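You operate a simulated robot arm through the tools that you are given. There is no shell and no other tool. Be economical: measure what you need, move in short steps, check, and stop when the job is done.

You run a simulated two-armed robot. Do the job below in one go: nothing can be reset, and whatever is moved stays where it is left.

Task
Grease the blue bearing, then put it in the small green tray.
Fine: seat it in the cradle; hold the coupler on while you pump, till grease shows; no mess; the grease tap ends shut. Where these are worked on the way, their far stop is far enough and under half their travel is too little: grease tap.

Only the result counts: the job must be done as asked and must still hold three seconds after the hand-in. Knocking over, shifting, dropping, spilling or breaking anything else fails it.

Robot
Two 7-joint arms with four-finger grippers on one trunk, on a base that drives. Base frame: it is fixed to the floor where the robot stands at the start and does not move with it; the origin is under the middle of the robot, x ahead of it, y to its left, z up; the surface under the hand at the start is at about z = 0.86. Readings come in m, degrees, newtons and seconds.
The left shoulder is at the start at [0.04, 0.181, 1.179], the right one opposite. With the tool pointing down near the work surface each hand reaches from about 0.32 to 0.84 m from the robot's upright axis, wherever it stands, measured 20 degrees to its own side. Places, roughly: coupler [0.5, 0.1, 0.9]; cradle [0.5, 0.2, 0.9]; grease pump lever [0.5, 0.4, 1.1]; grease tap [0.4, 0.4, 0.9]; inside of the small green tray [0.4, 0.2, 0.9]. Payload 3.67 kg a hand.
The TCP of each hand is the grasp point between the finger pads, 0.028 m short of the fingertips. In the tool frame z runs along the fingers and y along their closing line. The gripper opens to 0.112 m. The gripper's body begins 0.073 m behind the TCP.
Orientation is that of the tool frame in the base frame, as a unit quaternion [x, y, z, w]. With the fingers straight down and closing along the base's y, the tool's x points along the base's -x, its y along +y and its z along -z.

Tools
- The arms move only by the tool step_arm. It takes "left_moves", "right_moves" or both (then of equal length, played together; a hand with none holds still); each is text: rows parted by semicolons, each of 7 numbers parted by spaces: the shift along the tool's x, y, z in units of 50 mm (1.0 is 50 mm), then the turn, a rotation vector about the tool's x, y, z in units of 8 degrees (1.0 is 8 degrees), then the finger opening in mm, from 0 to 112. In form: dx dy dz rx ry rz claw; .... A call has 1 to 12 rows; each row shifts and turns the commanded pose from where the row before left it, along the tool's axes as they then stand. A call with a number of a shift or a turn outside -1 to 1 is refused whole. Each row takes 0.2 s and may step no farther than 0.05 m and 8.6 degrees from the row before; otherwise, or with a gripper value out of range, the whole call is refused. Where a pose cannot be reached the arm comes as near as it can. A force on the tool above 40 N (or 10 N above the force at the start of the call, whichever is more), or a blocked arm, ends the call early, and 0.2 s more pass. Each finger halts on what it meets, pressing with about 28 N; the grip force reading is that of the motor and also rises with nothing between the fingers. The clock runs only during rows and for 0.2 s after the last one: add rows that do not move to give the fingers time. It gives the time, the measured TCP pose, the force on the tool (base axes), the opening and the grip force at its end, in the units of the frame above (readings bear some noise), with the torque about the TCP (base axes, N m) and any sound that the robot's microphone picked up.
- Cameras (640 x 400 px; columns grow to the right, rows downward): "scene" is now at [0.1007, 0.0383, 1.413]; the picture's right is [0.43, -0.90, 0.00], its down [-0.48, -0.23, -0.84] and it looks along [0.76, 0.36, -0.54] (base axes); focal length 214 px, centre (320, 200). "left" rides on the left gripper at [0.06, 0.018, -0.104] in its tool frame; the picture's right is [-0.29, 0.96, 0.00], its down [-0.80, -0.24, -0.55] and it looks along [-0.53, -0.16, 0.83] (tool axes); focal length 234 px, centre (320, 200). "right" rides on the right gripper at [0.06, -0.018, -0.104] in its tool frame; the picture's right is [0.29, 0.96, 0.00], its down [-0.80, 0.24, -0.55] and it looks along [-0.53, 0.16, 0.83] (tool axes); focal length 234 px, centre (320, 200).
- snapshot(camera): a new picture of that camera. It takes no simulated time.
- slide_trunk(by): slides the trunk up (or, below 0, down) by that many m; the arms and the scene camera ride with it, the base frame stays. It gives what a move gives, with no picture.
- base_move(legs): drives the robot by 1 to 6 legs, each [ahead, left, turn to the left] in m, m and degrees, along the robot's own axes; the way and the turn of a leg run together, so that a leg with both is an arc; at most 1.5 m and 180 degrees a leg. The arms and the cameras ride along, it lands a little off, and it stops where it bumps. It gives what a move gives.
- head_to(pan, tilt): turns the head with the scene camera to pan (to the left, within 86 degrees either way) and tilt (down, from -29 to 69), counted from straight ahead of the robot. It gives what a move gives.
- probe_pixels(camera, pixels): for up to 12 pixels [column, row] of the newest picture of that camera ("zoom" is the newest enlarged one), the place [x, y, z] in the base frame of the surface seen there, good to about 0.002 m. It takes no simulated time.
- zoom(camera, box): a new picture of the part [left, top, right, bottom] of that camera's present view, enlarged. It takes no simulated time.
- job_done(): hands the job in; it is judged then, once.

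Work in short steps. Measure before you move; look again where a grasp or a placing could have gone wrong, and mend it. You have 80 turns and 78 pictures in all, those below and enlarged ones among them. Open the grippers and draw the arms clear of the work before you hand the job in, unless the task says otherwise; then end with one line.

The tools are called after "Call:" as a command line: name --argument value ..., lists and objects as JSON in quotes. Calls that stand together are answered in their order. step_arm: Moves the arms, as the interface text tells. Its arguments: {"type":"object","properties":{"left_moves":{"type":"string"},"right_moves":{"type":"string"}},"required":[]} The other tools are called the same way: slide_trunk (by) slides the trunk up or down; base_move (legs) drives the base; head_to (pan, tilt) turns the head that bears the scene camera; snapshot (camera) takes a picture; probe_pixels (camera, pixels) gives the place of the surface under pixels of a picture; zoom (camera, box) takes an enlarged picture of a part of a camera's view; job_done () hands the job in.

At the start:

```text
time_s: 0.0
left_eef_pos: [0.399, 0.4281, 1.3065]
left_tool_rot: [0.0, 1.0, 0.0, -0.001]
left_force: [0.4, -0.4, -0.4]
left_moment: [0.01, 0.04, -0.03]
left_opening: 0.1122
left_grip_force: 0.0
right_eef_pos: [0.4291, 0.012, 1.3454]
right_tool_rot: [0.0, 1.0, 0.0, 0.0]
right_force: [-0.3, -0.3, 0.3]
right_moment: [-0.02, -0.04, 0.02]
right_opening: 0.1117
right_grip_force: 0.0
trunk travel left (down, up): [-0.3, 0.214]
robot x, y, heading: [-0.0019, 0.0025, 0.2]
head pan, tilt: [25.4, 32.5]
```

scene: 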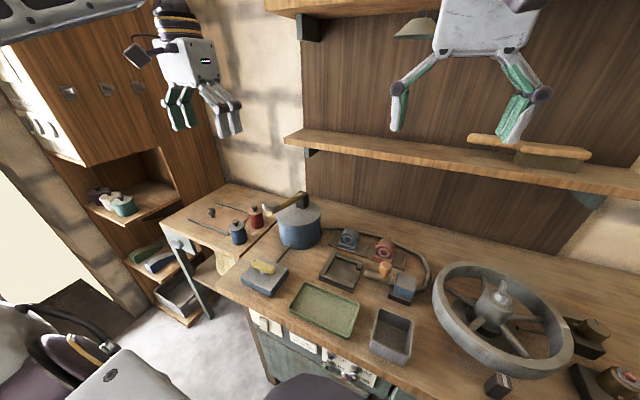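
right: 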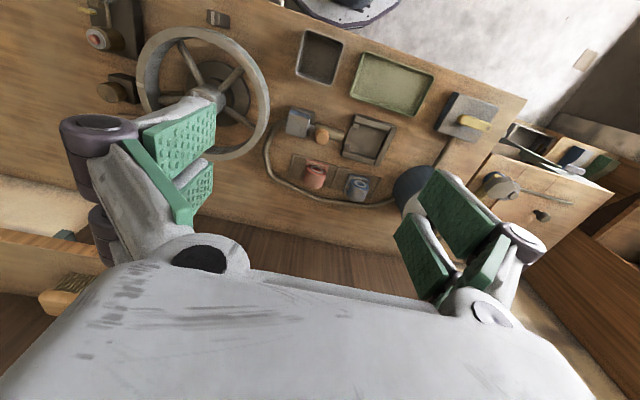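
left: 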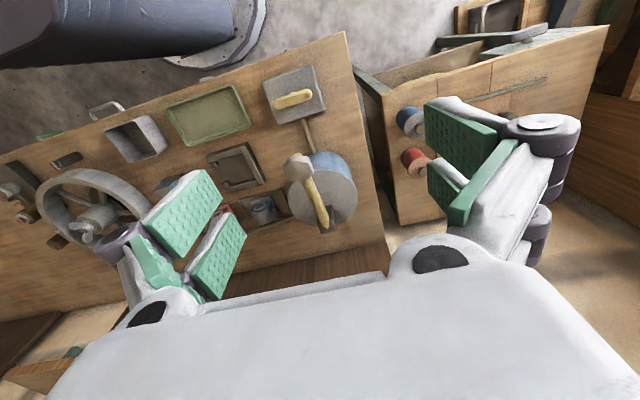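

The scene shows the bench: grease pot (300,225), bearings at (348,238) and (384,248), cradle (340,272), coupler (385,270), tap (265,275), tray (325,308). I zoom in on this area.

Call:
zoom --camera "scene" --box '[230, 180, 450, 360]'

Call:
zoom --camera "right" --box '[240, 20, 520, 220]'

```text
2.22 times, centred on (340, 270) of scene
```

zoom: 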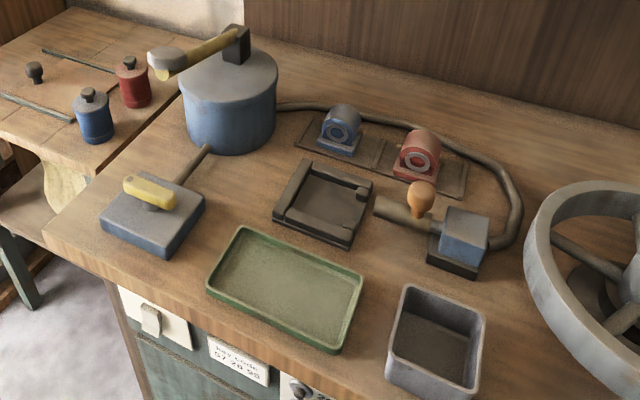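

```text
2.00 times, centred on (380, 120) of right
```

zoom: 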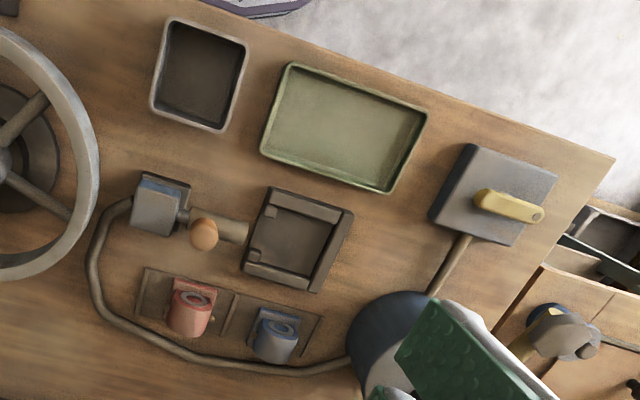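

I look closer at the bearings, cradle and coupler.

Call:
zoom --camera "scene" --box '[315, 215, 425, 310]'

Call:
zoom --camera "left" --box '[180, 60, 370, 240]'

```text
4.21 times, centred on (370, 262) of scene
```

zoom: 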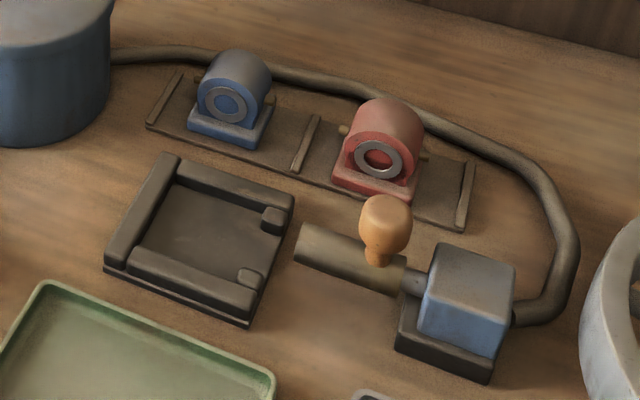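

```text
2.22 times, centred on (275, 150) of left
```

zoom: 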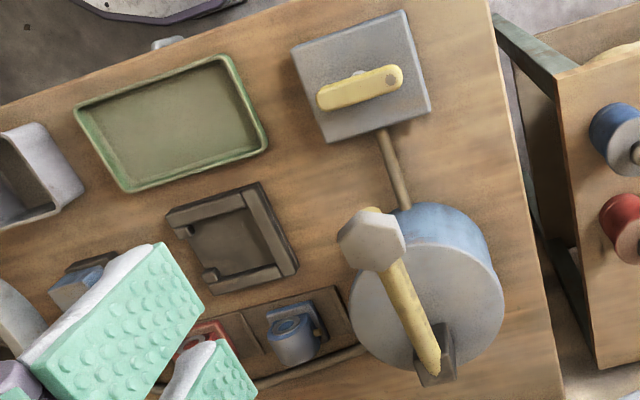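

I enlarge the bearings to find the nipple.

Call:
zoom --camera "scene" --box '[335, 220, 400, 265]'

```text
8.89 times, centred on (368, 242) of scene
```

zoom: 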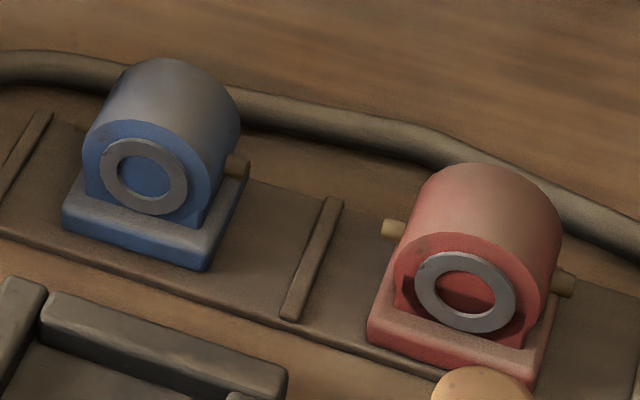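

The blue bearing has a nipple on its -y side at (237,167), which already faces the coupler. I probe its geometry here.

Call:
probe_pixels --camera "zoom" --pixels '[[237, 167], [145, 175], [165, 70], [75, 195], [65, 225], [205, 265], [240, 195], [88, 170], [205, 215], [160, 100], [280, 230], [95, 135]]'

Call:
zoom --camera "scene" --box '[315, 245, 425, 310]'

```text
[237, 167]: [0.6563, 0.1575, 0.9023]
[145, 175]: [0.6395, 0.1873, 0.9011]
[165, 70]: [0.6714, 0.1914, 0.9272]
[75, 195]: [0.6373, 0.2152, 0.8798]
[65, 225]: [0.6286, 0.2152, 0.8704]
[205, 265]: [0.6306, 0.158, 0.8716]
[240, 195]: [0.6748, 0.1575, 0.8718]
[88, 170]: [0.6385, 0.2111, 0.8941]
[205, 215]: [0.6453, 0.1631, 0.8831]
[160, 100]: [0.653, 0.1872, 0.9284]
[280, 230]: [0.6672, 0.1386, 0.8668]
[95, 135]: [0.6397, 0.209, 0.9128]
```

```text
5.82 times, centred on (370, 278) of scene
```

zoom: 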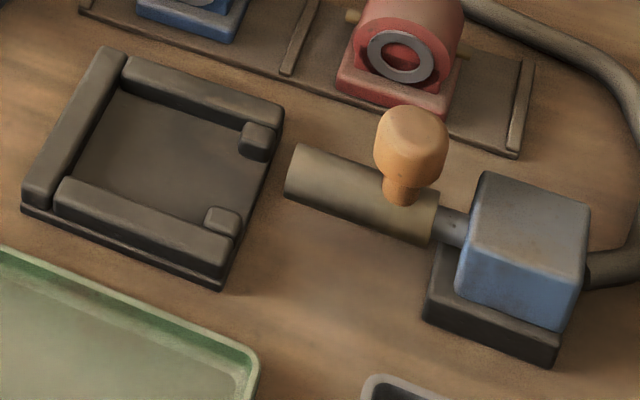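

I measure the cradle and the coupler.

Call:
probe_pixels --camera "zoom" --pixels '[[110, 80], [115, 58], [280, 115], [270, 105], [35, 200], [225, 255], [150, 150], [65, 195], [220, 220], [260, 140], [128, 92], [240, 155]]'

Call:
probe_pixels --camera "zoom" --pixels '[[290, 175], [300, 148], [288, 195], [410, 115], [385, 140], [445, 155], [430, 200], [455, 225], [485, 185], [585, 215], [465, 275], [400, 195]]'

Call:
zoom --camera "scene" --box '[230, 180, 370, 350]'

```text
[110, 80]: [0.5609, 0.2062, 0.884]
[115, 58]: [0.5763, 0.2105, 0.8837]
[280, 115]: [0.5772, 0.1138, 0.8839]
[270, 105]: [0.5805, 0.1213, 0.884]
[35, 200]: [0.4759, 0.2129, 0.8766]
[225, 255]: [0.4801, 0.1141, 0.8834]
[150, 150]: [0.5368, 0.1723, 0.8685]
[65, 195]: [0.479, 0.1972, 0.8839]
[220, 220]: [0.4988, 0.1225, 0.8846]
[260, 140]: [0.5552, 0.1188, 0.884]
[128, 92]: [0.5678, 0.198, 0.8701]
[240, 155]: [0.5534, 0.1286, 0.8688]
```

```text
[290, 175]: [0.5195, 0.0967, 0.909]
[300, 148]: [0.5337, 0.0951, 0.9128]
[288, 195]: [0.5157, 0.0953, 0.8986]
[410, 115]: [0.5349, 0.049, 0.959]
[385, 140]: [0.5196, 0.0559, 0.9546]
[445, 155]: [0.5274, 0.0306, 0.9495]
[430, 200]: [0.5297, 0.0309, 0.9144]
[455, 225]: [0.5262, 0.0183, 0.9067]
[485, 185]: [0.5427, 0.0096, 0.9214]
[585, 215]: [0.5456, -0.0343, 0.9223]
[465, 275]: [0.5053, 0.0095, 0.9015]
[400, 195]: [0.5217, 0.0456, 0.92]
```

```text
2.35 times, centred on (300, 265) of scene
```

zoom: 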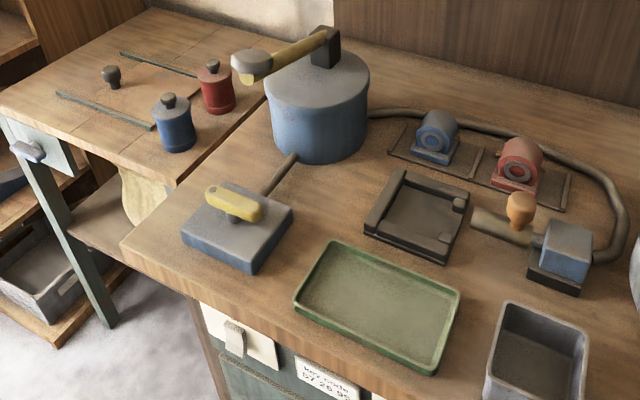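

I measure tap, lever, pot, and tray from this zoom.

Call:
probe_pixels --camera "zoom" --pixels '[[213, 192], [255, 213], [235, 200], [230, 215], [235, 222], [185, 235], [290, 215], [245, 250], [250, 270], [230, 185]]'

Call:
probe_pixels --camera "zoom" --pixels '[[235, 62], [270, 62], [255, 52], [325, 32], [290, 50], [245, 80], [300, 75], [270, 95], [370, 75], [320, 160], [325, 60]]'

Call:
probe_pixels --camera "zoom" --pixels '[[335, 243], [297, 300], [432, 370], [457, 293], [375, 310], [395, 300], [325, 290], [420, 345]]'

```text
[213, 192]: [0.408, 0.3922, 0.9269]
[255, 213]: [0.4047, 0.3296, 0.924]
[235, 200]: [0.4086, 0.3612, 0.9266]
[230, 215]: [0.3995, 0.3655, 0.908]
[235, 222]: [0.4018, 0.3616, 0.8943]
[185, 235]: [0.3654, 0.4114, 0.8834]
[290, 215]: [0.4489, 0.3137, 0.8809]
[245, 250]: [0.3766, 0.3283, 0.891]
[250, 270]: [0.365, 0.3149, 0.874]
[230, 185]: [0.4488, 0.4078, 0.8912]
```

```text
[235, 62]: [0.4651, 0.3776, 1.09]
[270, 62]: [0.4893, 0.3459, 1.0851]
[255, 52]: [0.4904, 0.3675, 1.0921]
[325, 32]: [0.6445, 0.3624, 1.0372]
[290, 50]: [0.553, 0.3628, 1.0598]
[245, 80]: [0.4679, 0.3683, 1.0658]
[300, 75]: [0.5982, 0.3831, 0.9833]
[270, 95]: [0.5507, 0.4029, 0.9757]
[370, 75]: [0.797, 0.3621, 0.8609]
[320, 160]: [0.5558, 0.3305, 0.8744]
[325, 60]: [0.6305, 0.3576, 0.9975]
```

```text
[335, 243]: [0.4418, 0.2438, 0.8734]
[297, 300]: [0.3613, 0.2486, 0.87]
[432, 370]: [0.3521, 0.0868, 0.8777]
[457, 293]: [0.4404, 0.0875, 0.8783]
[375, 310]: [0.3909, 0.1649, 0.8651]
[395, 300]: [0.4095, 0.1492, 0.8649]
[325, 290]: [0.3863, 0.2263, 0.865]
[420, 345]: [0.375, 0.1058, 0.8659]
```

I rotate the left hand -90° about its axis so the fingers close along x, while it stays high.

Call:
step_arm --left_moves "0 0 0 0 0 -0.9375 112;0 0 0 0 0 -0.9375 112;0 0 0 0 0 -0.9375 112;0 0 0 0 0 -0.9375 112;0 0 0 0 0 -0.9375 112;0 0 0 0 0 -0.9375 112;0 0 0 0 0 -0.9375 112;0 0 0 0 0 -0.9375 112;0 0 0 0 0 -0.9375 112;0 0 0 0 0 -0.9375 112;0 0 0 0 0 -0.9375 112;0 0 0 0 0 -0.9375 112"

```text
time_s: 2.6
left_eef_pos: [0.3981, 0.4268, 1.307]
left_tool_rot: [0.708, -0.706, 0.0, 0.0]
left_force: [-0.4, 0.8, 0.3]
left_moment: [0.01, 0.02, -0.01]
left_opening: 0.1121
left_grip_force: 0.0
right_eef_pos: [0.4277, 0.0121, 1.3457]
right_tool_rot: [0.0, 1.0, -0.001, 0.0]
right_force: [0.4, 0.3, -0.5]
right_moment: [0.0, -0.04, -0.01]
right_opening: 0.1118
right_grip_force: 0.0
trunk travel left (down, up): [-0.3, 0.214]
robot x, y, heading: [-0.0018, -0.001, 0.4]
head pan, tilt: [25.4, 32.5]
```

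I check where the shelf's front edge is before I move forward.

Call:
snapshot --camera "scene"

Call:
probe_pixels --camera "scene" --pixels '[[300, 143], [380, 158], [500, 172], [400, 28], [415, 30], [600, 190], [450, 150]]'

```text
67 pictures are left
```

scene: 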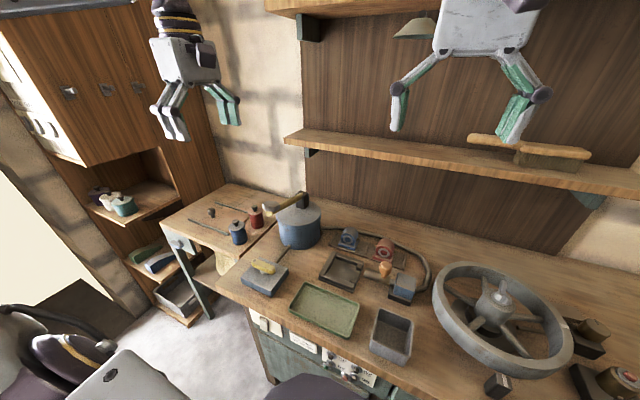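

```text
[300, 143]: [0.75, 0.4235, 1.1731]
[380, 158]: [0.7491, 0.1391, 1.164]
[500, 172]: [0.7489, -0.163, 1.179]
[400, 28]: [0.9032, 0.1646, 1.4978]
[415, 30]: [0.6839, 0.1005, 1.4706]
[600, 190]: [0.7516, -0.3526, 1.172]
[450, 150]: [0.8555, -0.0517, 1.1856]
```

Shelf edge at x=0.75 and a lamp around z=1.47, so I go sideways, then down, then forward, with claw set to 80 mm. The right hand moves aside a bit.

Call:
step_arm --left_moves "0.8 0 0 0 0 0 80;0.8 0 0 0 0 0 80;0.8 0 0 0 0 0 80;0.8 0 0 0 0 0 80;0.8 0 0 0 0 0 80;0.8 0 0 0 0 0 80;0 0 0.9 0 0 0 80;0 0 0.9 0 0 0 80;0 0 0.9 0 0 0 80;0 0 0.9 0 0 0 80;0 0 0.4 0 0 0 80" --right_moves "0 -0.6 0 0 0 0 112;0 -0.6 0 0 0 0 112;0 -0.6 0 0 0 0 112;0 0 0 0 0 0 112;0 0 0 0 0 0 80;0 0 0 0 0 0 80;0 0 0 0 0 0 80;0 0 0 0 0 0 80;0 0 0 0 0 0 80;0 0 0 0 0 0 80;0 0 0 0 0 0 80"

Call:
snapshot --camera "left"

```text
time_s: 5.0
left_eef_pos: [0.399, 0.1829, 1.1067]
left_tool_rot: [0.707, -0.707, 0.0, 0.0]
left_force: [0.2, 0.2, 0.7]
left_moment: [-0.01, 0.02, 0.0]
left_opening: 0.08
left_grip_force: 0.0
right_eef_pos: [0.4274, -0.0801, 1.3465]
right_tool_rot: [0.001, 1.0, 0.0, -0.001]
right_force: [0.5, 0.5, 0.8]
right_moment: [-0.02, 0.01, 0.01]
right_opening: 0.0802
right_grip_force: 0.1
trunk travel left (down, up): [-0.3, 0.214]
robot x, y, heading: [-0.0065, -0.0024, -0.1]
head pan, tilt: [25.4, 32.5]
```

```text
66 pictures are left
```

left: 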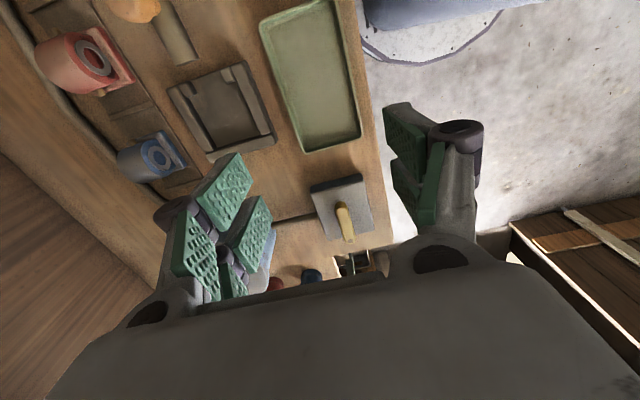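

Forward to above the bearing at about z=1.03.

Call:
step_arm --left_moves "0 -0.85 0 0 0 0 80;0 -0.85 0 0 0 0 80;0 -0.85 0 0 0 0 80;0 -0.85 0 0 0 0 80;0 -0.85 0 0 0 0 80;0 -0.85 0 0 0 0 80;-0.08 0 0.75 0 0 0 80;0 0 0.75 0 0 0 80"

Call:
snapshot --camera "left"

Call:
zoom --camera "scene" --box '[300, 190, 440, 300]'

```text
time_s: 6.8
left_eef_pos: [0.6531, 0.192, 1.0297]
left_tool_rot: [0.707, -0.707, 0.0, 0.0]
left_force: [-0.6, 0.6, -1.2]
left_moment: [-0.01, -0.01, 0.02]
left_opening: 0.08
left_grip_force: 0.1
right_eef_pos: [0.4262, -0.0789, 1.3462]
right_tool_rot: [0.0, 1.0, 0.0, 0.0]
right_force: [-0.5, 0.2, -0.5]
right_moment: [0.0, 0.01, 0.06]
right_opening: 0.0801
right_grip_force: 0.0
trunk travel left (down, up): [-0.3, 0.214]
robot x, y, heading: [-0.0009, -0.0024, 0.2]
head pan, tilt: [25.4, 32.5]
```

```text
65 pictures are left
```

left: 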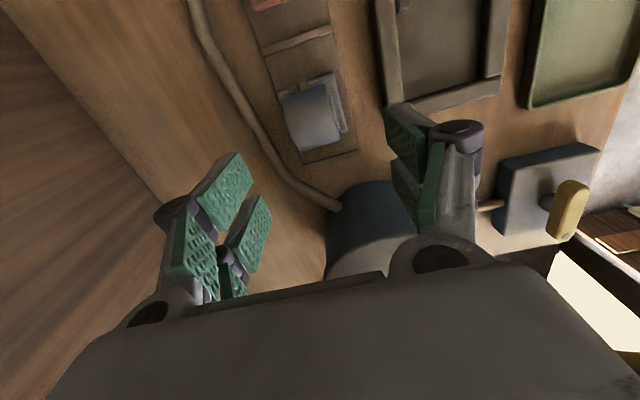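

```text
3.64 times, centred on (370, 245) of scene
```

zoom: 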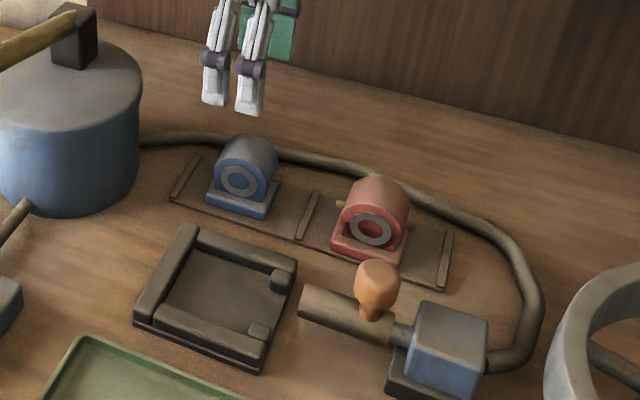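

I zoom the wrist camera on the bearing at (312,110) to measure its depth in x and its yaw.

Call:
zoom --camera "left" --box '[260, 60, 370, 170]'

```text
3.64 times, centred on (315, 115) of left
```

zoom: 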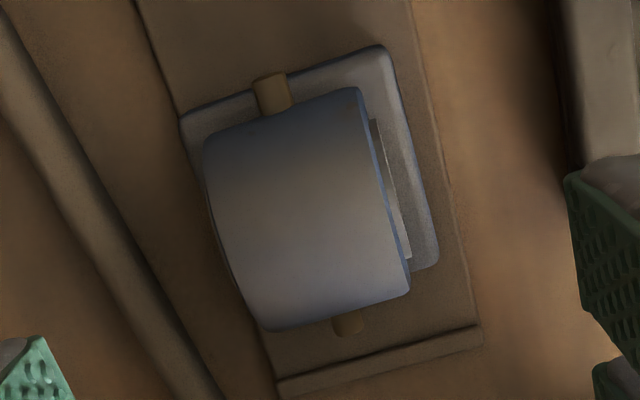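

Two stubs are visible, (270,92) on the -y side and (348,322) on the +y side. I probe both and the body edges.

Call:
probe_pixels --camera "zoom" --pixels '[[262, 95], [285, 92], [270, 80], [340, 322], [360, 318], [348, 332], [358, 90], [408, 290], [210, 140], [260, 325], [380, 50], [435, 262]]'

Call:
probe_pixels --camera "zoom" --pixels '[[183, 120], [405, 240], [290, 200], [235, 240], [225, 110], [410, 150]]'

```text
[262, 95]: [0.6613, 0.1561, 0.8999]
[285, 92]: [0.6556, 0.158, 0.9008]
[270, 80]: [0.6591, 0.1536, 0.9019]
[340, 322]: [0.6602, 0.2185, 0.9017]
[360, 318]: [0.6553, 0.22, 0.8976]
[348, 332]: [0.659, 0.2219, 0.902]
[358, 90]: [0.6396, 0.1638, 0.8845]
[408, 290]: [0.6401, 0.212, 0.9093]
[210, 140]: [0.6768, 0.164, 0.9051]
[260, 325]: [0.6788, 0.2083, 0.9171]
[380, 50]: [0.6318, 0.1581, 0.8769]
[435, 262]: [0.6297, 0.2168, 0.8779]
```

```text
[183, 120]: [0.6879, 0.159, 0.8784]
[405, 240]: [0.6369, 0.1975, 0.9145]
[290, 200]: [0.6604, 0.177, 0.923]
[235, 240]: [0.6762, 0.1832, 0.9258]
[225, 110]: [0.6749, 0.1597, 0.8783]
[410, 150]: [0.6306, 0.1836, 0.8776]
```

Body spans x 0.639–0.6785, centred (0.659, 0.1875); base top 0.878. I descend to z=0.912 and then close.

Call:
step_arm --left_moves "0.09 -0.12 0 0 0 0 80;0 0 0.9 0 0 0 80;0 0 0.8 0 0 0 80;0 0 0.4 0 0 0 80;0 0 0.25 0 0 0 80;0 0 0 0 0 0 80"

Call:
zoom --camera "scene" --box '[310, 200, 420, 290]'

```text
time_s: 8.2
left_eef_pos: [0.6327, 0.2058, 0.9192]
left_tool_rot: [-0.707, 0.707, -0.002, 0.0]
left_force: [1.0, 0.2, 0.2]
left_moment: [0.0, -0.04, 0.03]
left_opening: 0.0805
left_grip_force: 0.8
left hand out of reach, approached as far as the arm can: row 1, 2, 3, 4, 5
right_eef_pos: [0.4272, -0.0794, 1.3469]
right_tool_rot: [0.0, 1.0, 0.0, -0.001]
right_force: [0.2, 1.0, -0.1]
right_moment: [0.02, 0.01, 0.0]
right_opening: 0.0803
right_grip_force: 0.1
trunk travel left (down, up): [-0.3, 0.214]
robot x, y, heading: [0.0026, -0.0004, -0.1]
head pan, tilt: [25.4, 32.5]
```

```text
4.44 times, centred on (365, 245) of scene
```

zoom: 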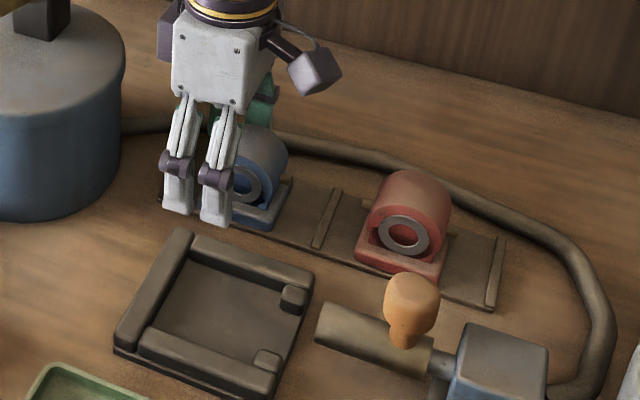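

The arm falls short at this reach (TCP is at 0.633, 0.206). I raise the hand straight up again and look down at the clearance between the base and the bench.

Call:
step_arm --left_moves "0 0.1 -0.3 0 0 0 80;0 0.1 -0.6 0 0 0 80;0 0 -0.8 0 0 0 80;0 0 -0.8 0 0 0 80;0 0 0 0 0 0 80"

Call:
head_to --pan 0 --tilt 69

Call:
snapshot --camera "scene"

```text
time_s: 9.4
left_eef_pos: [0.6225, 0.2073, 1.045]
left_tool_rot: [0.707, -0.707, -0.001, 0.0]
left_force: [0.1, -0.2, 0.6]
left_moment: [0.03, -0.02, -0.01]
left_opening: 0.08
left_grip_force: 0.2
right_eef_pos: [0.4275, -0.0794, 1.346]
right_tool_rot: [0.0, 1.0, -0.001, -0.001]
right_force: [-0.5, -0.7, 0.0]
right_moment: [0.04, 0.01, 0.01]
right_opening: 0.0799
right_grip_force: 0.1
trunk travel left (down, up): [-0.3, 0.214]
robot x, y, heading: [-0.0035, -0.0021, 0.1]
head pan, tilt: [25.4, 32.5]
```

```text
time_s: 10.4
left_eef_pos: [0.6217, 0.2076, 1.0458]
left_tool_rot: [-0.707, 0.707, 0.0, 0.001]
left_force: [-0.6, 0.0, -0.3]
left_moment: [0.0, 0.03, -0.01]
left_opening: 0.0801
left_grip_force: 0.0
right_eef_pos: [0.4279, -0.0797, 1.3466]
right_tool_rot: [0.0, 1.0, 0.0, 0.0]
right_force: [0.2, 0.9, -0.9]
right_moment: [0.0, -0.03, 0.0]
right_opening: 0.08
right_grip_force: 0.2
trunk travel left (down, up): [-0.3, 0.214]
robot x, y, heading: [0.0014, -0.0021, -0.0]
head pan, tilt: [0.0, 68.8]
```

```text
61 pictures are left
```

scene: 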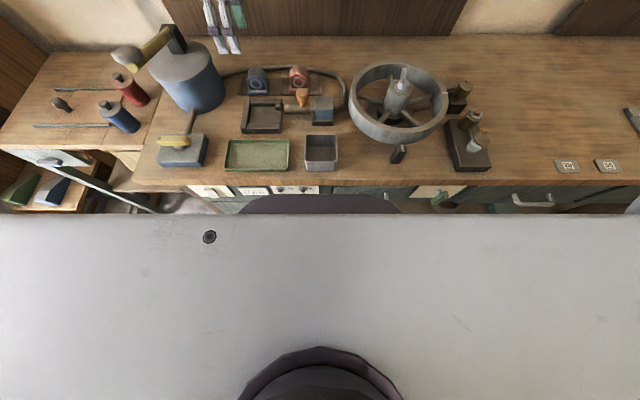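

I probe the base front (320,202) and the bench front edge (320,178) and cabinet fronts.

Call:
probe_pixels --camera "scene" --pixels '[[320, 196], [250, 205], [320, 178], [300, 188], [220, 200], [535, 200], [190, 203], [215, 190]]'

```text
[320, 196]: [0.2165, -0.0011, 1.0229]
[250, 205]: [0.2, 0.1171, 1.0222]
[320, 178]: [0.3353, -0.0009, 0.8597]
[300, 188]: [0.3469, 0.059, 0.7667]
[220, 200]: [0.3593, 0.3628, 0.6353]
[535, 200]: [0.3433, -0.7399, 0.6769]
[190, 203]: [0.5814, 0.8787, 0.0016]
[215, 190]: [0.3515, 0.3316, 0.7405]
```

Torso front is at x≈0.217 and the bench edge at 0.335, so there is room for a small advance. I drive 0.05 m ahead.

Call:
base_move --legs '[[0.05, 0, 0]]'

Call:
head_to --pan 25 --tilt 38

```text
time_s: 11.3
left_eef_pos: [0.6677, 0.2073, 1.048]
left_tool_rot: [-0.707, 0.707, -0.001, 0.001]
left_force: [0.0, 0.7, 0.1]
left_moment: [0.06, -0.02, 0.0]
left_opening: 0.0801
left_grip_force: 0.1
right_eef_pos: [0.4712, -0.0801, 1.3475]
right_tool_rot: [0.0, 1.0, -0.001, 0.002]
right_force: [0.7, -0.9, -0.1]
right_moment: [-0.02, 0.01, 0.02]
right_opening: 0.08
right_grip_force: 0.2
trunk travel left (down, up): [-0.3, 0.214]
robot x, y, heading: [0.0475, 0.0013, 0.1]
head pan, tilt: [0.0, 68.8]
```

```text
time_s: 12.3
left_eef_pos: [0.6694, 0.2068, 1.0463]
left_tool_rot: [0.707, -0.707, 0.001, -0.001]
left_force: [0.3, -0.1, 1.0]
left_moment: [-0.01, -0.03, 0.0]
left_opening: 0.0802
left_grip_force: 0.0
right_eef_pos: [0.4743, -0.08, 1.346]
right_tool_rot: [0.0, 1.0, 0.0, 0.0]
right_force: [-0.4, -0.7, 0.5]
right_moment: [0.01, -0.01, -0.01]
right_opening: 0.0799
right_grip_force: 0.3
trunk travel left (down, up): [-0.3, 0.214]
robot x, y, heading: [0.0481, -0.0019, 0.3]
head pan, tilt: [25.0, 38.0]
```

The bump-free drive worked. I centre over the bearing at z≈1.0 and check the readings.

Call:
step_arm --left_moves "0.386 0.2 0 0 0 0 80;0 0 0.8 0 0 0 80;0 0 0 0 0 0 80"

```text
time_s: 13.1
left_eef_pos: [0.6589, 0.184, 1.0044]
left_tool_rot: [0.708, -0.706, 0.0, 0.0]
left_force: [-0.8, -1.0, -0.3]
left_moment: [0.01, 0.02, -0.02]
left_opening: 0.0801
left_grip_force: 0.0
right_eef_pos: [0.4763, -0.0789, 1.3471]
right_tool_rot: [-0.001, 1.0, 0.0, 0.0]
right_force: [-0.6, 0.7, -0.3]
right_moment: [0.01, 0.02, 0.01]
right_opening: 0.0801
right_grip_force: 0.0
trunk travel left (down, up): [-0.3, 0.214]
robot x, y, heading: [0.0485, 0.0022, -0.1]
head pan, tilt: [25.0, 38.0]
```

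On centre; descend to z≈0.912 with the fingers open.

Call:
step_arm --left_moves "-0.05 0 0.8 0 0 0 80;0 0 0.6 0 0 0 80;0 0 0.44 0 0 0 80;0 0 0 0 0 0 80"

Call:
zoom --camera "scene" --box '[270, 140, 400, 240]'

```text
time_s: 14.1
left_eef_pos: [0.6614, 0.1895, 0.9124]
left_tool_rot: [-0.707, 0.707, 0.0, 0.0]
left_force: [1.0, 0.2, -0.3]
left_moment: [0.01, 0.03, 0.0]
left_opening: 0.0803
left_grip_force: 0.1
right_eef_pos: [0.4755, -0.0803, 1.3467]
right_tool_rot: [0.0, 1.0, 0.0, 0.001]
right_force: [0.9, 0.1, 0.3]
right_moment: [0.0, 0.01, -0.01]
right_opening: 0.08
right_grip_force: 0.0
trunk travel left (down, up): [-0.3, 0.214]
robot x, y, heading: [0.0475, -0.0024, 0.2]
head pan, tilt: [25.0, 38.0]
```

```text
4.00 times, centred on (335, 190) of scene
```

zoom: 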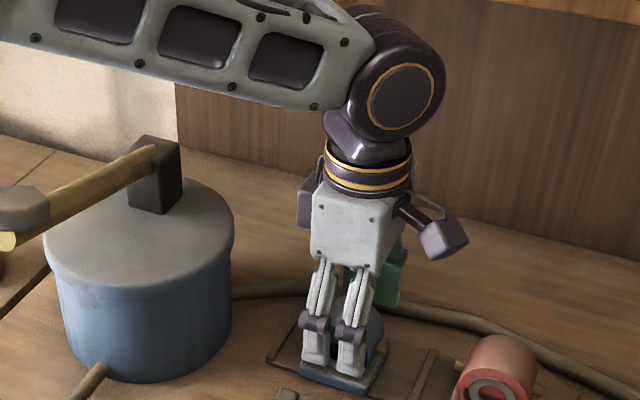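

Fingers straddle the body and clear the base top. I close.

Call:
step_arm --left_moves "0 0 0 0 0 0 60;0 0 0 0 0 0 40;0 0 0 0 0 0 30;0 0 0 0 0 0 30"

```text
time_s: 15.1
left_eef_pos: [0.6607, 0.1891, 0.9138]
left_tool_rot: [-0.707, 0.707, -0.001, 0.0]
left_force: [-1.2, -0.3, 1.5]
left_moment: [-0.08, -0.01, -0.04]
left_opening: 0.0419
left_grip_force: 28.0
right_eef_pos: [0.4751, -0.0805, 1.3475]
right_tool_rot: [0.0, 1.0, -0.001, 0.0]
right_force: [-0.8, 0.2, 0.2]
right_moment: [0.02, 0.0, 0.0]
right_opening: 0.08
right_grip_force: 0.1
trunk travel left (down, up): [-0.3, 0.214]
robot x, y, heading: [0.0519, 0.0014, -0.2]
head pan, tilt: [25.0, 38.0]
```

Gripped at 42 mm. Lift 0.08 m.

Call:
step_arm --left_moves "0 0 -0.3 0 0 0 30;0 0 -0.6 0 0 0 30;0 0 -0.8 0 0 0 30;0 0 0 0 0 0 30"

Call:
zoom --camera "scene" --box '[270, 150, 430, 270]'

```text
time_s: 16.1
left_eef_pos: [0.6602, 0.1885, 0.999]
left_tool_rot: [0.707, -0.707, 0.0, 0.001]
left_force: [0.4, 0.7, -3.6]
left_moment: [-0.01, 0.02, 0.01]
left_opening: 0.0419
left_grip_force: 28.3
right_eef_pos: [0.4764, -0.0799, 1.346]
right_tool_rot: [0.0, 1.0, 0.0, 0.0]
right_force: [0.3, 0.5, 0.6]
right_moment: [-0.06, 0.02, -0.01]
right_opening: 0.0799
right_grip_force: 0.1
trunk travel left (down, up): [-0.3, 0.214]
robot x, y, heading: [0.0502, -0.0015, 0.2]
head pan, tilt: [25.0, 38.0]
```

```text
3.33 times, centred on (350, 210) of scene
```

zoom: 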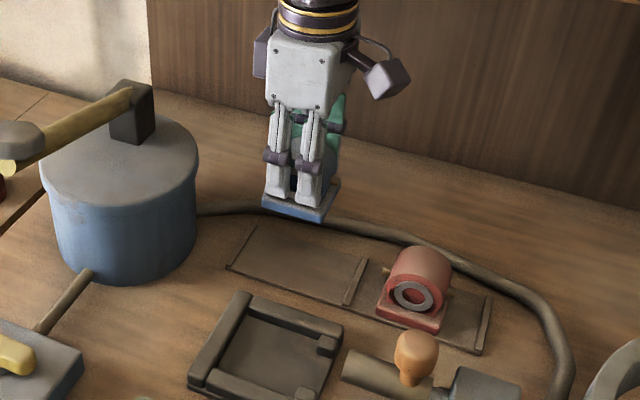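

Bearing is held. I zoom in on the cradle to measure the pocket's inner edges.

Call:
zoom --camera "scene" --box '[310, 215, 410, 285]'

```text
5.71 times, centred on (360, 250) of scene
```

zoom: 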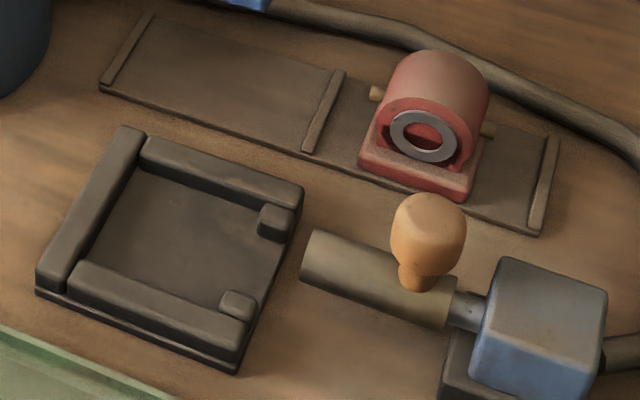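

Call:
probe_pixels --camera "zoom" --pixels '[[140, 145], [85, 262], [145, 165], [258, 205], [270, 202], [90, 255], [218, 305], [230, 290], [265, 240], [200, 200], [252, 293], [290, 215]]'

Call:
probe_pixels --camera "zoom" --pixels '[[305, 240], [303, 262], [315, 235], [400, 265], [395, 260], [370, 285], [430, 205], [420, 255], [460, 245], [430, 325], [445, 270], [340, 240]]'

```text
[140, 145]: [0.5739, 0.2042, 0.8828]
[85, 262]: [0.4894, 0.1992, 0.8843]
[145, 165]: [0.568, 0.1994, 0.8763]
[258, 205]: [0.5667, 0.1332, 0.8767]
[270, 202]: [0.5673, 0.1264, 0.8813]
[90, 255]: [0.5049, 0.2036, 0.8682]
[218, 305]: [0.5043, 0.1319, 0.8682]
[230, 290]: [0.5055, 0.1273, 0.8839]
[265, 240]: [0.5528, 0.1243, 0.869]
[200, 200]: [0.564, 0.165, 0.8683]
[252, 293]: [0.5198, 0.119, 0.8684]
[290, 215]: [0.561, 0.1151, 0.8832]
```

```text
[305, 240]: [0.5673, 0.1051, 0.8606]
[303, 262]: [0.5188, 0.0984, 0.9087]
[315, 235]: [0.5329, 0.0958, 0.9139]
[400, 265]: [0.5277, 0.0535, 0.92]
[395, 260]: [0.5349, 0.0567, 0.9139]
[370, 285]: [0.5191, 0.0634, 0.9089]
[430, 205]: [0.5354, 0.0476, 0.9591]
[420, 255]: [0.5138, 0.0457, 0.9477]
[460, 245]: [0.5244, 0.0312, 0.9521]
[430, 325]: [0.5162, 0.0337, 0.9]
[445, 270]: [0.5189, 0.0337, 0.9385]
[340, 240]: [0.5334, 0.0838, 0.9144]
```

Pocket spans about x 0.492–0.567, y 0.133–0.200, floor 0.869; coupler axis x≈0.529. I carry the bearing over (0.5295, 0.168).

Call:
step_arm --left_moves "0.1 0.65 0 0 0 0 30;0.1 0.65 0 0 0 0 30;0.1 0.65 0 0 0 0 30;0.11 0.66 0 0 0 0 30;0 0 0.5 0 0 0 30;0 0 0 0 0 0 30"

Call:
zoom --camera "left" --box '[180, 0, 460, 200]'

Call:
zoom --camera "scene" --box '[300, 180, 420, 280]'

```text
time_s: 17.5
left_eef_pos: [0.5302, 0.1707, 0.9761]
left_tool_rot: [-0.707, 0.707, 0.0, 0.0]
left_force: [0.2, 0.0, -4.8]
left_moment: [0.06, -0.01, 0.01]
left_opening: 0.0418
left_grip_force: 27.8
right_eef_pos: [0.4756, -0.0797, 1.3459]
right_tool_rot: [0.0, 1.0, 0.0, 0.0]
right_force: [-1.3, -0.3, -0.6]
right_moment: [-0.01, 0.0, 0.0]
right_opening: 0.0802
right_grip_force: 0.0
trunk travel left (down, up): [-0.3, 0.214]
robot x, y, heading: [0.0495, 0.0011, -0.3]
head pan, tilt: [25.0, 38.0]
```

```text
2.00 times, centred on (320, 100) of left
```

zoom: 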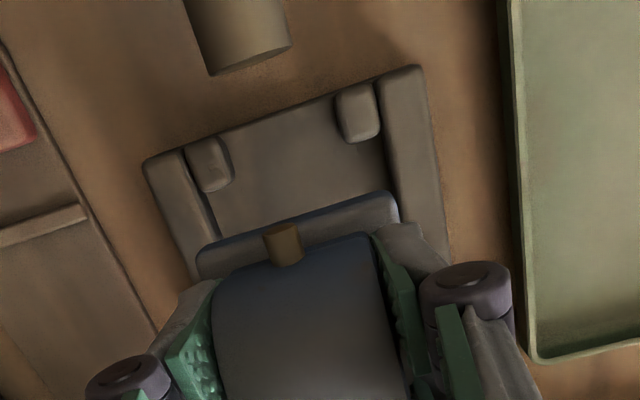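

```text
4.00 times, centred on (360, 230) of scene
```

zoom: 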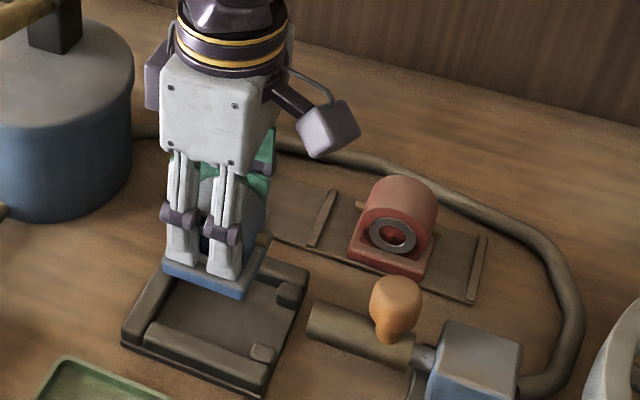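

The wrist view shows the pocket walls clearly; I take the same zoom again so I can probe it.

Call:
zoom --camera "left" --box '[220, 20, 420, 160]'

```text
2.86 times, centred on (320, 90) of left
```

zoom: 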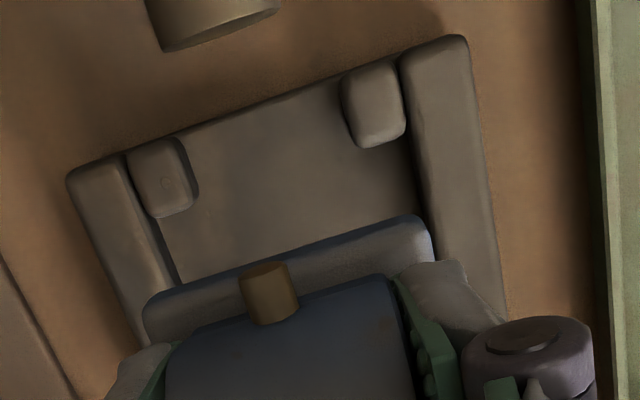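

Call:
probe_pixels --camera "zoom" --pixels '[[180, 275], [160, 235], [408, 140], [425, 195], [172, 218], [375, 148], [150, 320], [430, 240], [268, 275], [165, 45], [280, 8], [425, 180]]'

Call:
probe_pixels --camera "zoom" --pixels '[[245, 285], [295, 280], [155, 290], [425, 225], [160, 250], [140, 255], [420, 100], [400, 80]]'

```text
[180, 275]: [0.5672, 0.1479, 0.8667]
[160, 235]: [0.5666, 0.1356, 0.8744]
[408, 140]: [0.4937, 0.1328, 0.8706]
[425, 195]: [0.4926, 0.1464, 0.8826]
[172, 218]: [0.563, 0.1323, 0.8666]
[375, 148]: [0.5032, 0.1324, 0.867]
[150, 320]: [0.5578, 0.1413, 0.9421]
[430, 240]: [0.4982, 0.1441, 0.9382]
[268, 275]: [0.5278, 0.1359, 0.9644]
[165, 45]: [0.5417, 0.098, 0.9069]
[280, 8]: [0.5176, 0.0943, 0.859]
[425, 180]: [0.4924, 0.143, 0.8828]
```

```text
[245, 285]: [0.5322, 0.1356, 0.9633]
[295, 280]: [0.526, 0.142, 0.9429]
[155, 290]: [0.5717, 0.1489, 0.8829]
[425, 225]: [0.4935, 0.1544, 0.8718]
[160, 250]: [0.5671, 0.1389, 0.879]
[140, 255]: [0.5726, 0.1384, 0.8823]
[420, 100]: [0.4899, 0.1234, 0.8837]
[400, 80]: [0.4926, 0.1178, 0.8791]
```

Base is centred on x; I shift -2.5 mm in y and lower to just on the cradle floor.

Call:
step_arm --left_moves "0.05 0.01 0.5 0 0 0 30;0 0 0.45 0 0 0 30;0 0 0.15 0 0 0 30;0 0 0.1 0 0 0 30;0 0 0 0 0 0 30"

```text
time_s: 18.7
left_eef_pos: [0.529, 0.1672, 0.9148]
left_tool_rot: [0.707, -0.707, 0.001, -0.001]
left_force: [1.5, 0.3, 5.2]
left_moment: [0.04, 0.32, -0.08]
left_opening: 0.0421
left_grip_force: 28.4
right_eef_pos: [0.474, -0.08, 1.3464]
right_tool_rot: [0.0, 1.0, 0.0, 0.0]
right_force: [1.0, -0.3, 0.2]
right_moment: [-0.02, 0.01, 0.0]
right_opening: 0.08
right_grip_force: 0.0
trunk travel left (down, up): [-0.3, 0.214]
robot x, y, heading: [0.0483, -0.0008, 0.2]
head pan, tilt: [25.0, 38.0]
```

Upward force shows contact with the floor. I open to 60 mm and raise.

Call:
step_arm --left_moves "0 0 0 0 0 0 50;0 0 0 0 0 0 60;0 0 0 0 0 0 60;0 0 -0.4 0 0 0 60;0 0 -0.8 0 0 0 60;0 0 -0.9 0 0 0 60;0 0 0 0 0 0 60"

Call:
zoom --camera "scene" --box '[300, 200, 420, 290]'

Call:
zoom --camera "left" --box '[220, 40, 420, 180]'

```text
time_s: 20.3
left_eef_pos: [0.5307, 0.1662, 1.018]
left_tool_rot: [0.707, -0.707, -0.001, 0.0]
left_force: [0.3, 0.2, -1.1]
left_moment: [-0.02, 0.03, 0.0]
left_opening: 0.06
left_grip_force: 0.1
right_eef_pos: [0.4763, -0.0795, 1.3463]
right_tool_rot: [0.0, 1.0, 0.0, 0.0]
right_force: [0.9, -0.2, 0.7]
right_moment: [-0.01, 0.0, 0.0]
right_opening: 0.0802
right_grip_force: 0.0
trunk travel left (down, up): [-0.3, 0.214]
robot x, y, heading: [0.0467, -0.0006, -0.1]
head pan, tilt: [25.0, 38.0]
```

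```text
4.44 times, centred on (360, 245) of scene
```

zoom: 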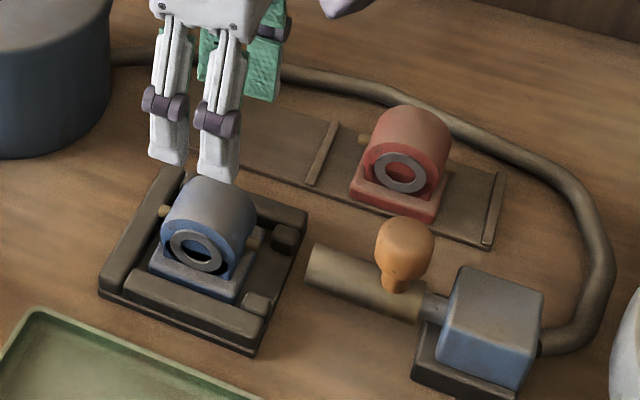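

```text
2.86 times, centred on (320, 110) of left
```

zoom: 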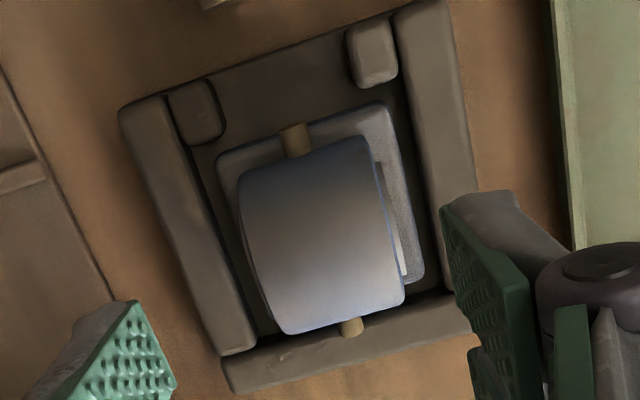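

The bearing sits in the pocket. I withdraw the left hand up and over toward the tap area.

Call:
step_arm --left_moves "0 0 -0.9 0 0 0 60;0 0 -0.9 0 0 0 60;0 0 -0.9 0 0 0 60;0 0 -0.9 0 0 0 60;0 0 -0.8 0 0 0 40;-0.78 0.57 0 0 0 0 20;-0.78 0.57 0 0 0 0 20;-0.78 0.57 0 0 0 0 20;-0.78 0.57 0 0 0 0 20;-0.78 0.57 0 0 0 0 20;-0.78 0.57 0 0 0 0 20"

Call:
step_arm --left_moves "0 0 0 0 0 0.9375 20;0 0 0 0 0 0.9375 20;0 0 0 0 0 0.9375 20;0 0 0 0 0 0.9375 20;0 0 0 0 0 0.9375 20;0 0 0 0 0 0.9375 20;0 0 0 0 0 0.9375 20;0 0 0 0 0 0.9375 20;0 0 0 0 0 0.9375 20;0 0 0 0 0 0.9375 20;0 0 0 0 0 0.9375 20;0 0 0 0 0 0.9375 20" --right_moves "-0.26 0.64 0 0 0 0 70;-0.26 0.64 0 0 0 0 70;-0.27 0.64 0 0 0 0 70;-0.27 0.64 0 0 0 0 70;0 0 0.9 0 0 0 70;0 0 0.9 0 0 0 70;0 0 0.9 0 0 0 70;0 0 0.9 0 0 0 70;0 0 0.9 0 0 0 70;0 0 0.9 0 0 0 70;0 0 0.5 0 0 0 70;0 0 0 0 0 0 70"

Call:
zoom --camera "right" --box '[180, 0, 460, 200]'

Call:
snapshot --camera "scene"

```text
time_s: 22.7
left_eef_pos: [0.36, 0.3983, 1.2378]
left_tool_rot: [-0.707, 0.707, 0.0, -0.001]
left_force: [0.1, 0.9, 1.2]
left_moment: [-0.08, 0.02, 0.0]
left_opening: 0.0201
left_grip_force: 0.0
right_eef_pos: [0.4751, -0.0785, 1.3457]
right_tool_rot: [0.0, 1.0, 0.0, 0.0]
right_force: [-0.9, 0.3, -0.3]
right_moment: [0.0, 0.01, 0.0]
right_opening: 0.0801
right_grip_force: 0.1
trunk travel left (down, up): [-0.3, 0.214]
robot x, y, heading: [0.0513, -0.0004, -0.1]
head pan, tilt: [25.0, 38.0]
```

```text
time_s: 25.3
left_eef_pos: [0.3572, 0.4026, 1.2385]
left_tool_rot: [0.0, 1.0, 0.001, 0.001]
left_force: [-0.4, 0.8, -0.3]
left_moment: [-0.03, 0.02, 0.01]
left_opening: 0.0201
left_grip_force: 0.1
right_eef_pos: [0.5303, 0.0507, 1.0528]
right_tool_rot: [0.0, 1.0, 0.0, 0.0]
right_force: [-0.4, 0.1, -0.5]
right_moment: [0.03, 0.0, -0.06]
right_opening: 0.07
right_grip_force: 0.1
trunk travel left (down, up): [-0.3, 0.214]
robot x, y, heading: [0.0492, 0.0021, -0.0]
head pan, tilt: [25.0, 38.0]
```

```text
2.00 times, centred on (320, 100) of right
```

zoom: 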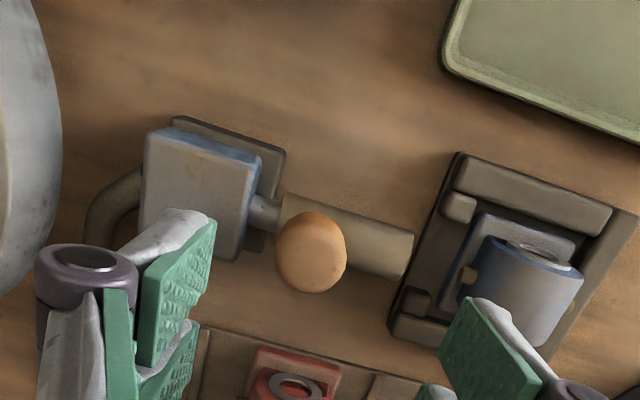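

```text
51 pictures are left
```

scene: 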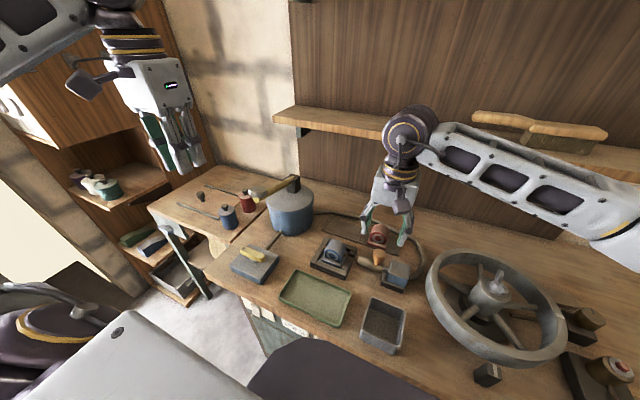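

I probe the knob (310,252) in a fresh right zoom to centre the grasp.

Call:
zoom --camera "right" --box '[260, 60, 420, 170]'

Call:
probe_pixels --camera "zoom" --pixels '[[200, 265], [130, 265], [270, 265], [200, 190], [205, 330], [60, 160], [350, 270], [300, 180]]'

```text
3.64 times, centred on (340, 115) of right
```

zoom: 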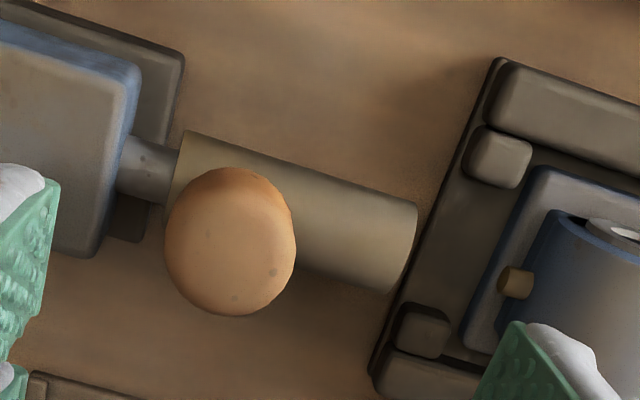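

```text
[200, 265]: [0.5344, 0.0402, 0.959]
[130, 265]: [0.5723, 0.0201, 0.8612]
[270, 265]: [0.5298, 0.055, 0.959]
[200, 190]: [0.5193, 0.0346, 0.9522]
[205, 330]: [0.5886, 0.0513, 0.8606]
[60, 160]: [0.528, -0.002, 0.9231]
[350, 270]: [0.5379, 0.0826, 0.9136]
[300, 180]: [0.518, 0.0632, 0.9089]
```

Knob centre (0.529, 0.046), top 0.959. I descend to z≈0.953 with opening 50 mm, then close on it.

Call:
step_arm --right_moves "0.02 -0.09 0 0 0 0 50;0 0 0.7 0 0 0 50;0 0 0.7 0 0 0 50;0 0 0.4 0 0 0 50;0 0 0.2 0 0 0 50;0 0 0 0 0 0 40;0 0 0 0 0 0 25;0 0 0 0 0 0 20;0 0 0 0 0 0 20"

Call:
zoom --camera "scene" --box '[310, 200, 430, 300]'

```text
time_s: 27.3
left_eef_pos: [0.3582, 0.4007, 1.2375]
left_tool_rot: [0.0, 1.0, -0.001, 0.0]
left_force: [0.0, 0.8, -0.2]
left_moment: [-0.02, 0.01, 0.01]
left_opening: 0.0202
left_grip_force: 0.1
right_eef_pos: [0.5269, 0.0463, 0.9501]
right_tool_rot: [0.0, 1.0, 0.0, 0.0]
right_force: [-0.4, 2.3, -3.6]
right_moment: [0.12, -0.45, 0.07]
right_opening: 0.0306
right_grip_force: 44.7
trunk travel left (down, up): [-0.3, 0.214]
robot x, y, heading: [0.0454, 0.0021, 0.1]
head pan, tilt: [25.0, 38.0]
```

```text
4.00 times, centred on (370, 250) of scene
```

zoom: 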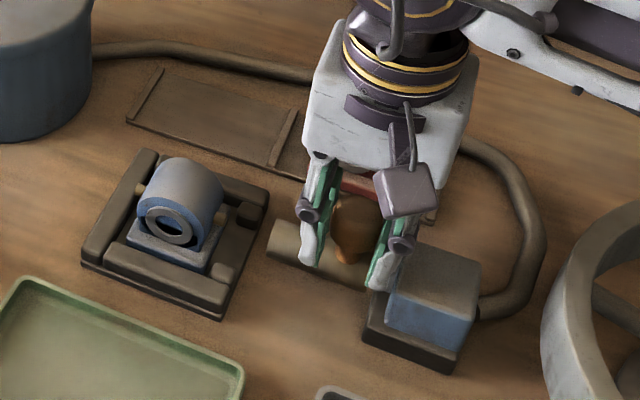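

Gripped the knob. I slide it toward the bearing (+y) 20 mm and check the resistance.

Call:
step_arm --right_moves "0 0.1 0 0 0 0 20;0 0.15 0 0 0 0 20;0 0.15 0 0 0 0 20;0 0 0 0 0 0 20"

```text
time_s: 28.3
left_eef_pos: [0.3595, 0.3992, 1.2377]
left_tool_rot: [0.0, 1.0, 0.0, 0.0]
left_force: [0.6, 0.2, -0.1]
left_moment: [-0.01, 0.02, 0.0]
left_opening: 0.0201
left_grip_force: 0.0
right_eef_pos: [0.5282, 0.0629, 0.9497]
right_tool_rot: [0.001, 1.0, 0.0, -0.001]
right_force: [-4.4, -4.9, -15.8]
right_moment: [-0.12, 0.22, -0.02]
right_opening: 0.0304
right_grip_force: 45.7
trunk travel left (down, up): [-0.3, 0.214]
robot x, y, heading: [0.0477, -0.0013, -0.1]
head pan, tilt: [25.0, 38.0]
```

Moving with light resistance; a downward pull of 16 N suggests I hold slightly high, so I ease down 2 mm and continue.

Call:
step_arm --right_moves "0 0.1 0.03 0 0 0 20;0 0.1 0.02 0 0 0 20;0 0 0 0 0 0 20"

Call:
zoom --camera "scene" --box '[310, 200, 430, 300]'

```text
time_s: 29.1
left_eef_pos: [0.3564, 0.3997, 1.2387]
left_tool_rot: [0.0, 1.0, 0.0, 0.001]
left_force: [0.7, -1.0, 0.2]
left_moment: [-0.02, 0.0, 0.02]
left_opening: 0.0202
left_grip_force: 0.1
right_eef_pos: [0.5282, 0.0737, 0.9509]
right_tool_rot: [0.001, 1.0, 0.001, 0.002]
right_force: [-4.4, -6.0, 6.2]
right_moment: [-0.12, 0.65, -0.04]
right_opening: 0.0301
right_grip_force: 45.2
trunk travel left (down, up): [-0.3, 0.214]
robot x, y, heading: [0.0492, -0.0004, 0.1]
head pan, tilt: [25.0, 38.0]
```

```text
4.00 times, centred on (370, 250) of scene
```

zoom: 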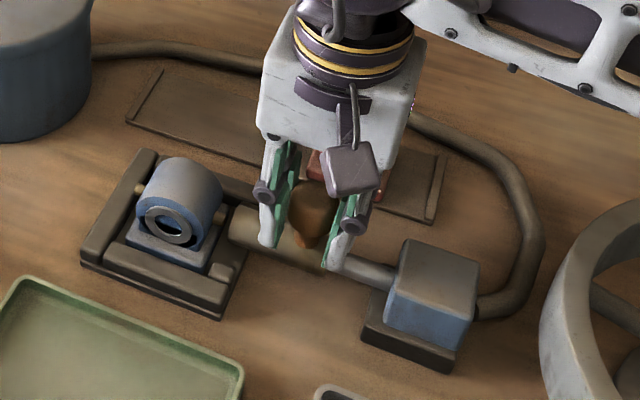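

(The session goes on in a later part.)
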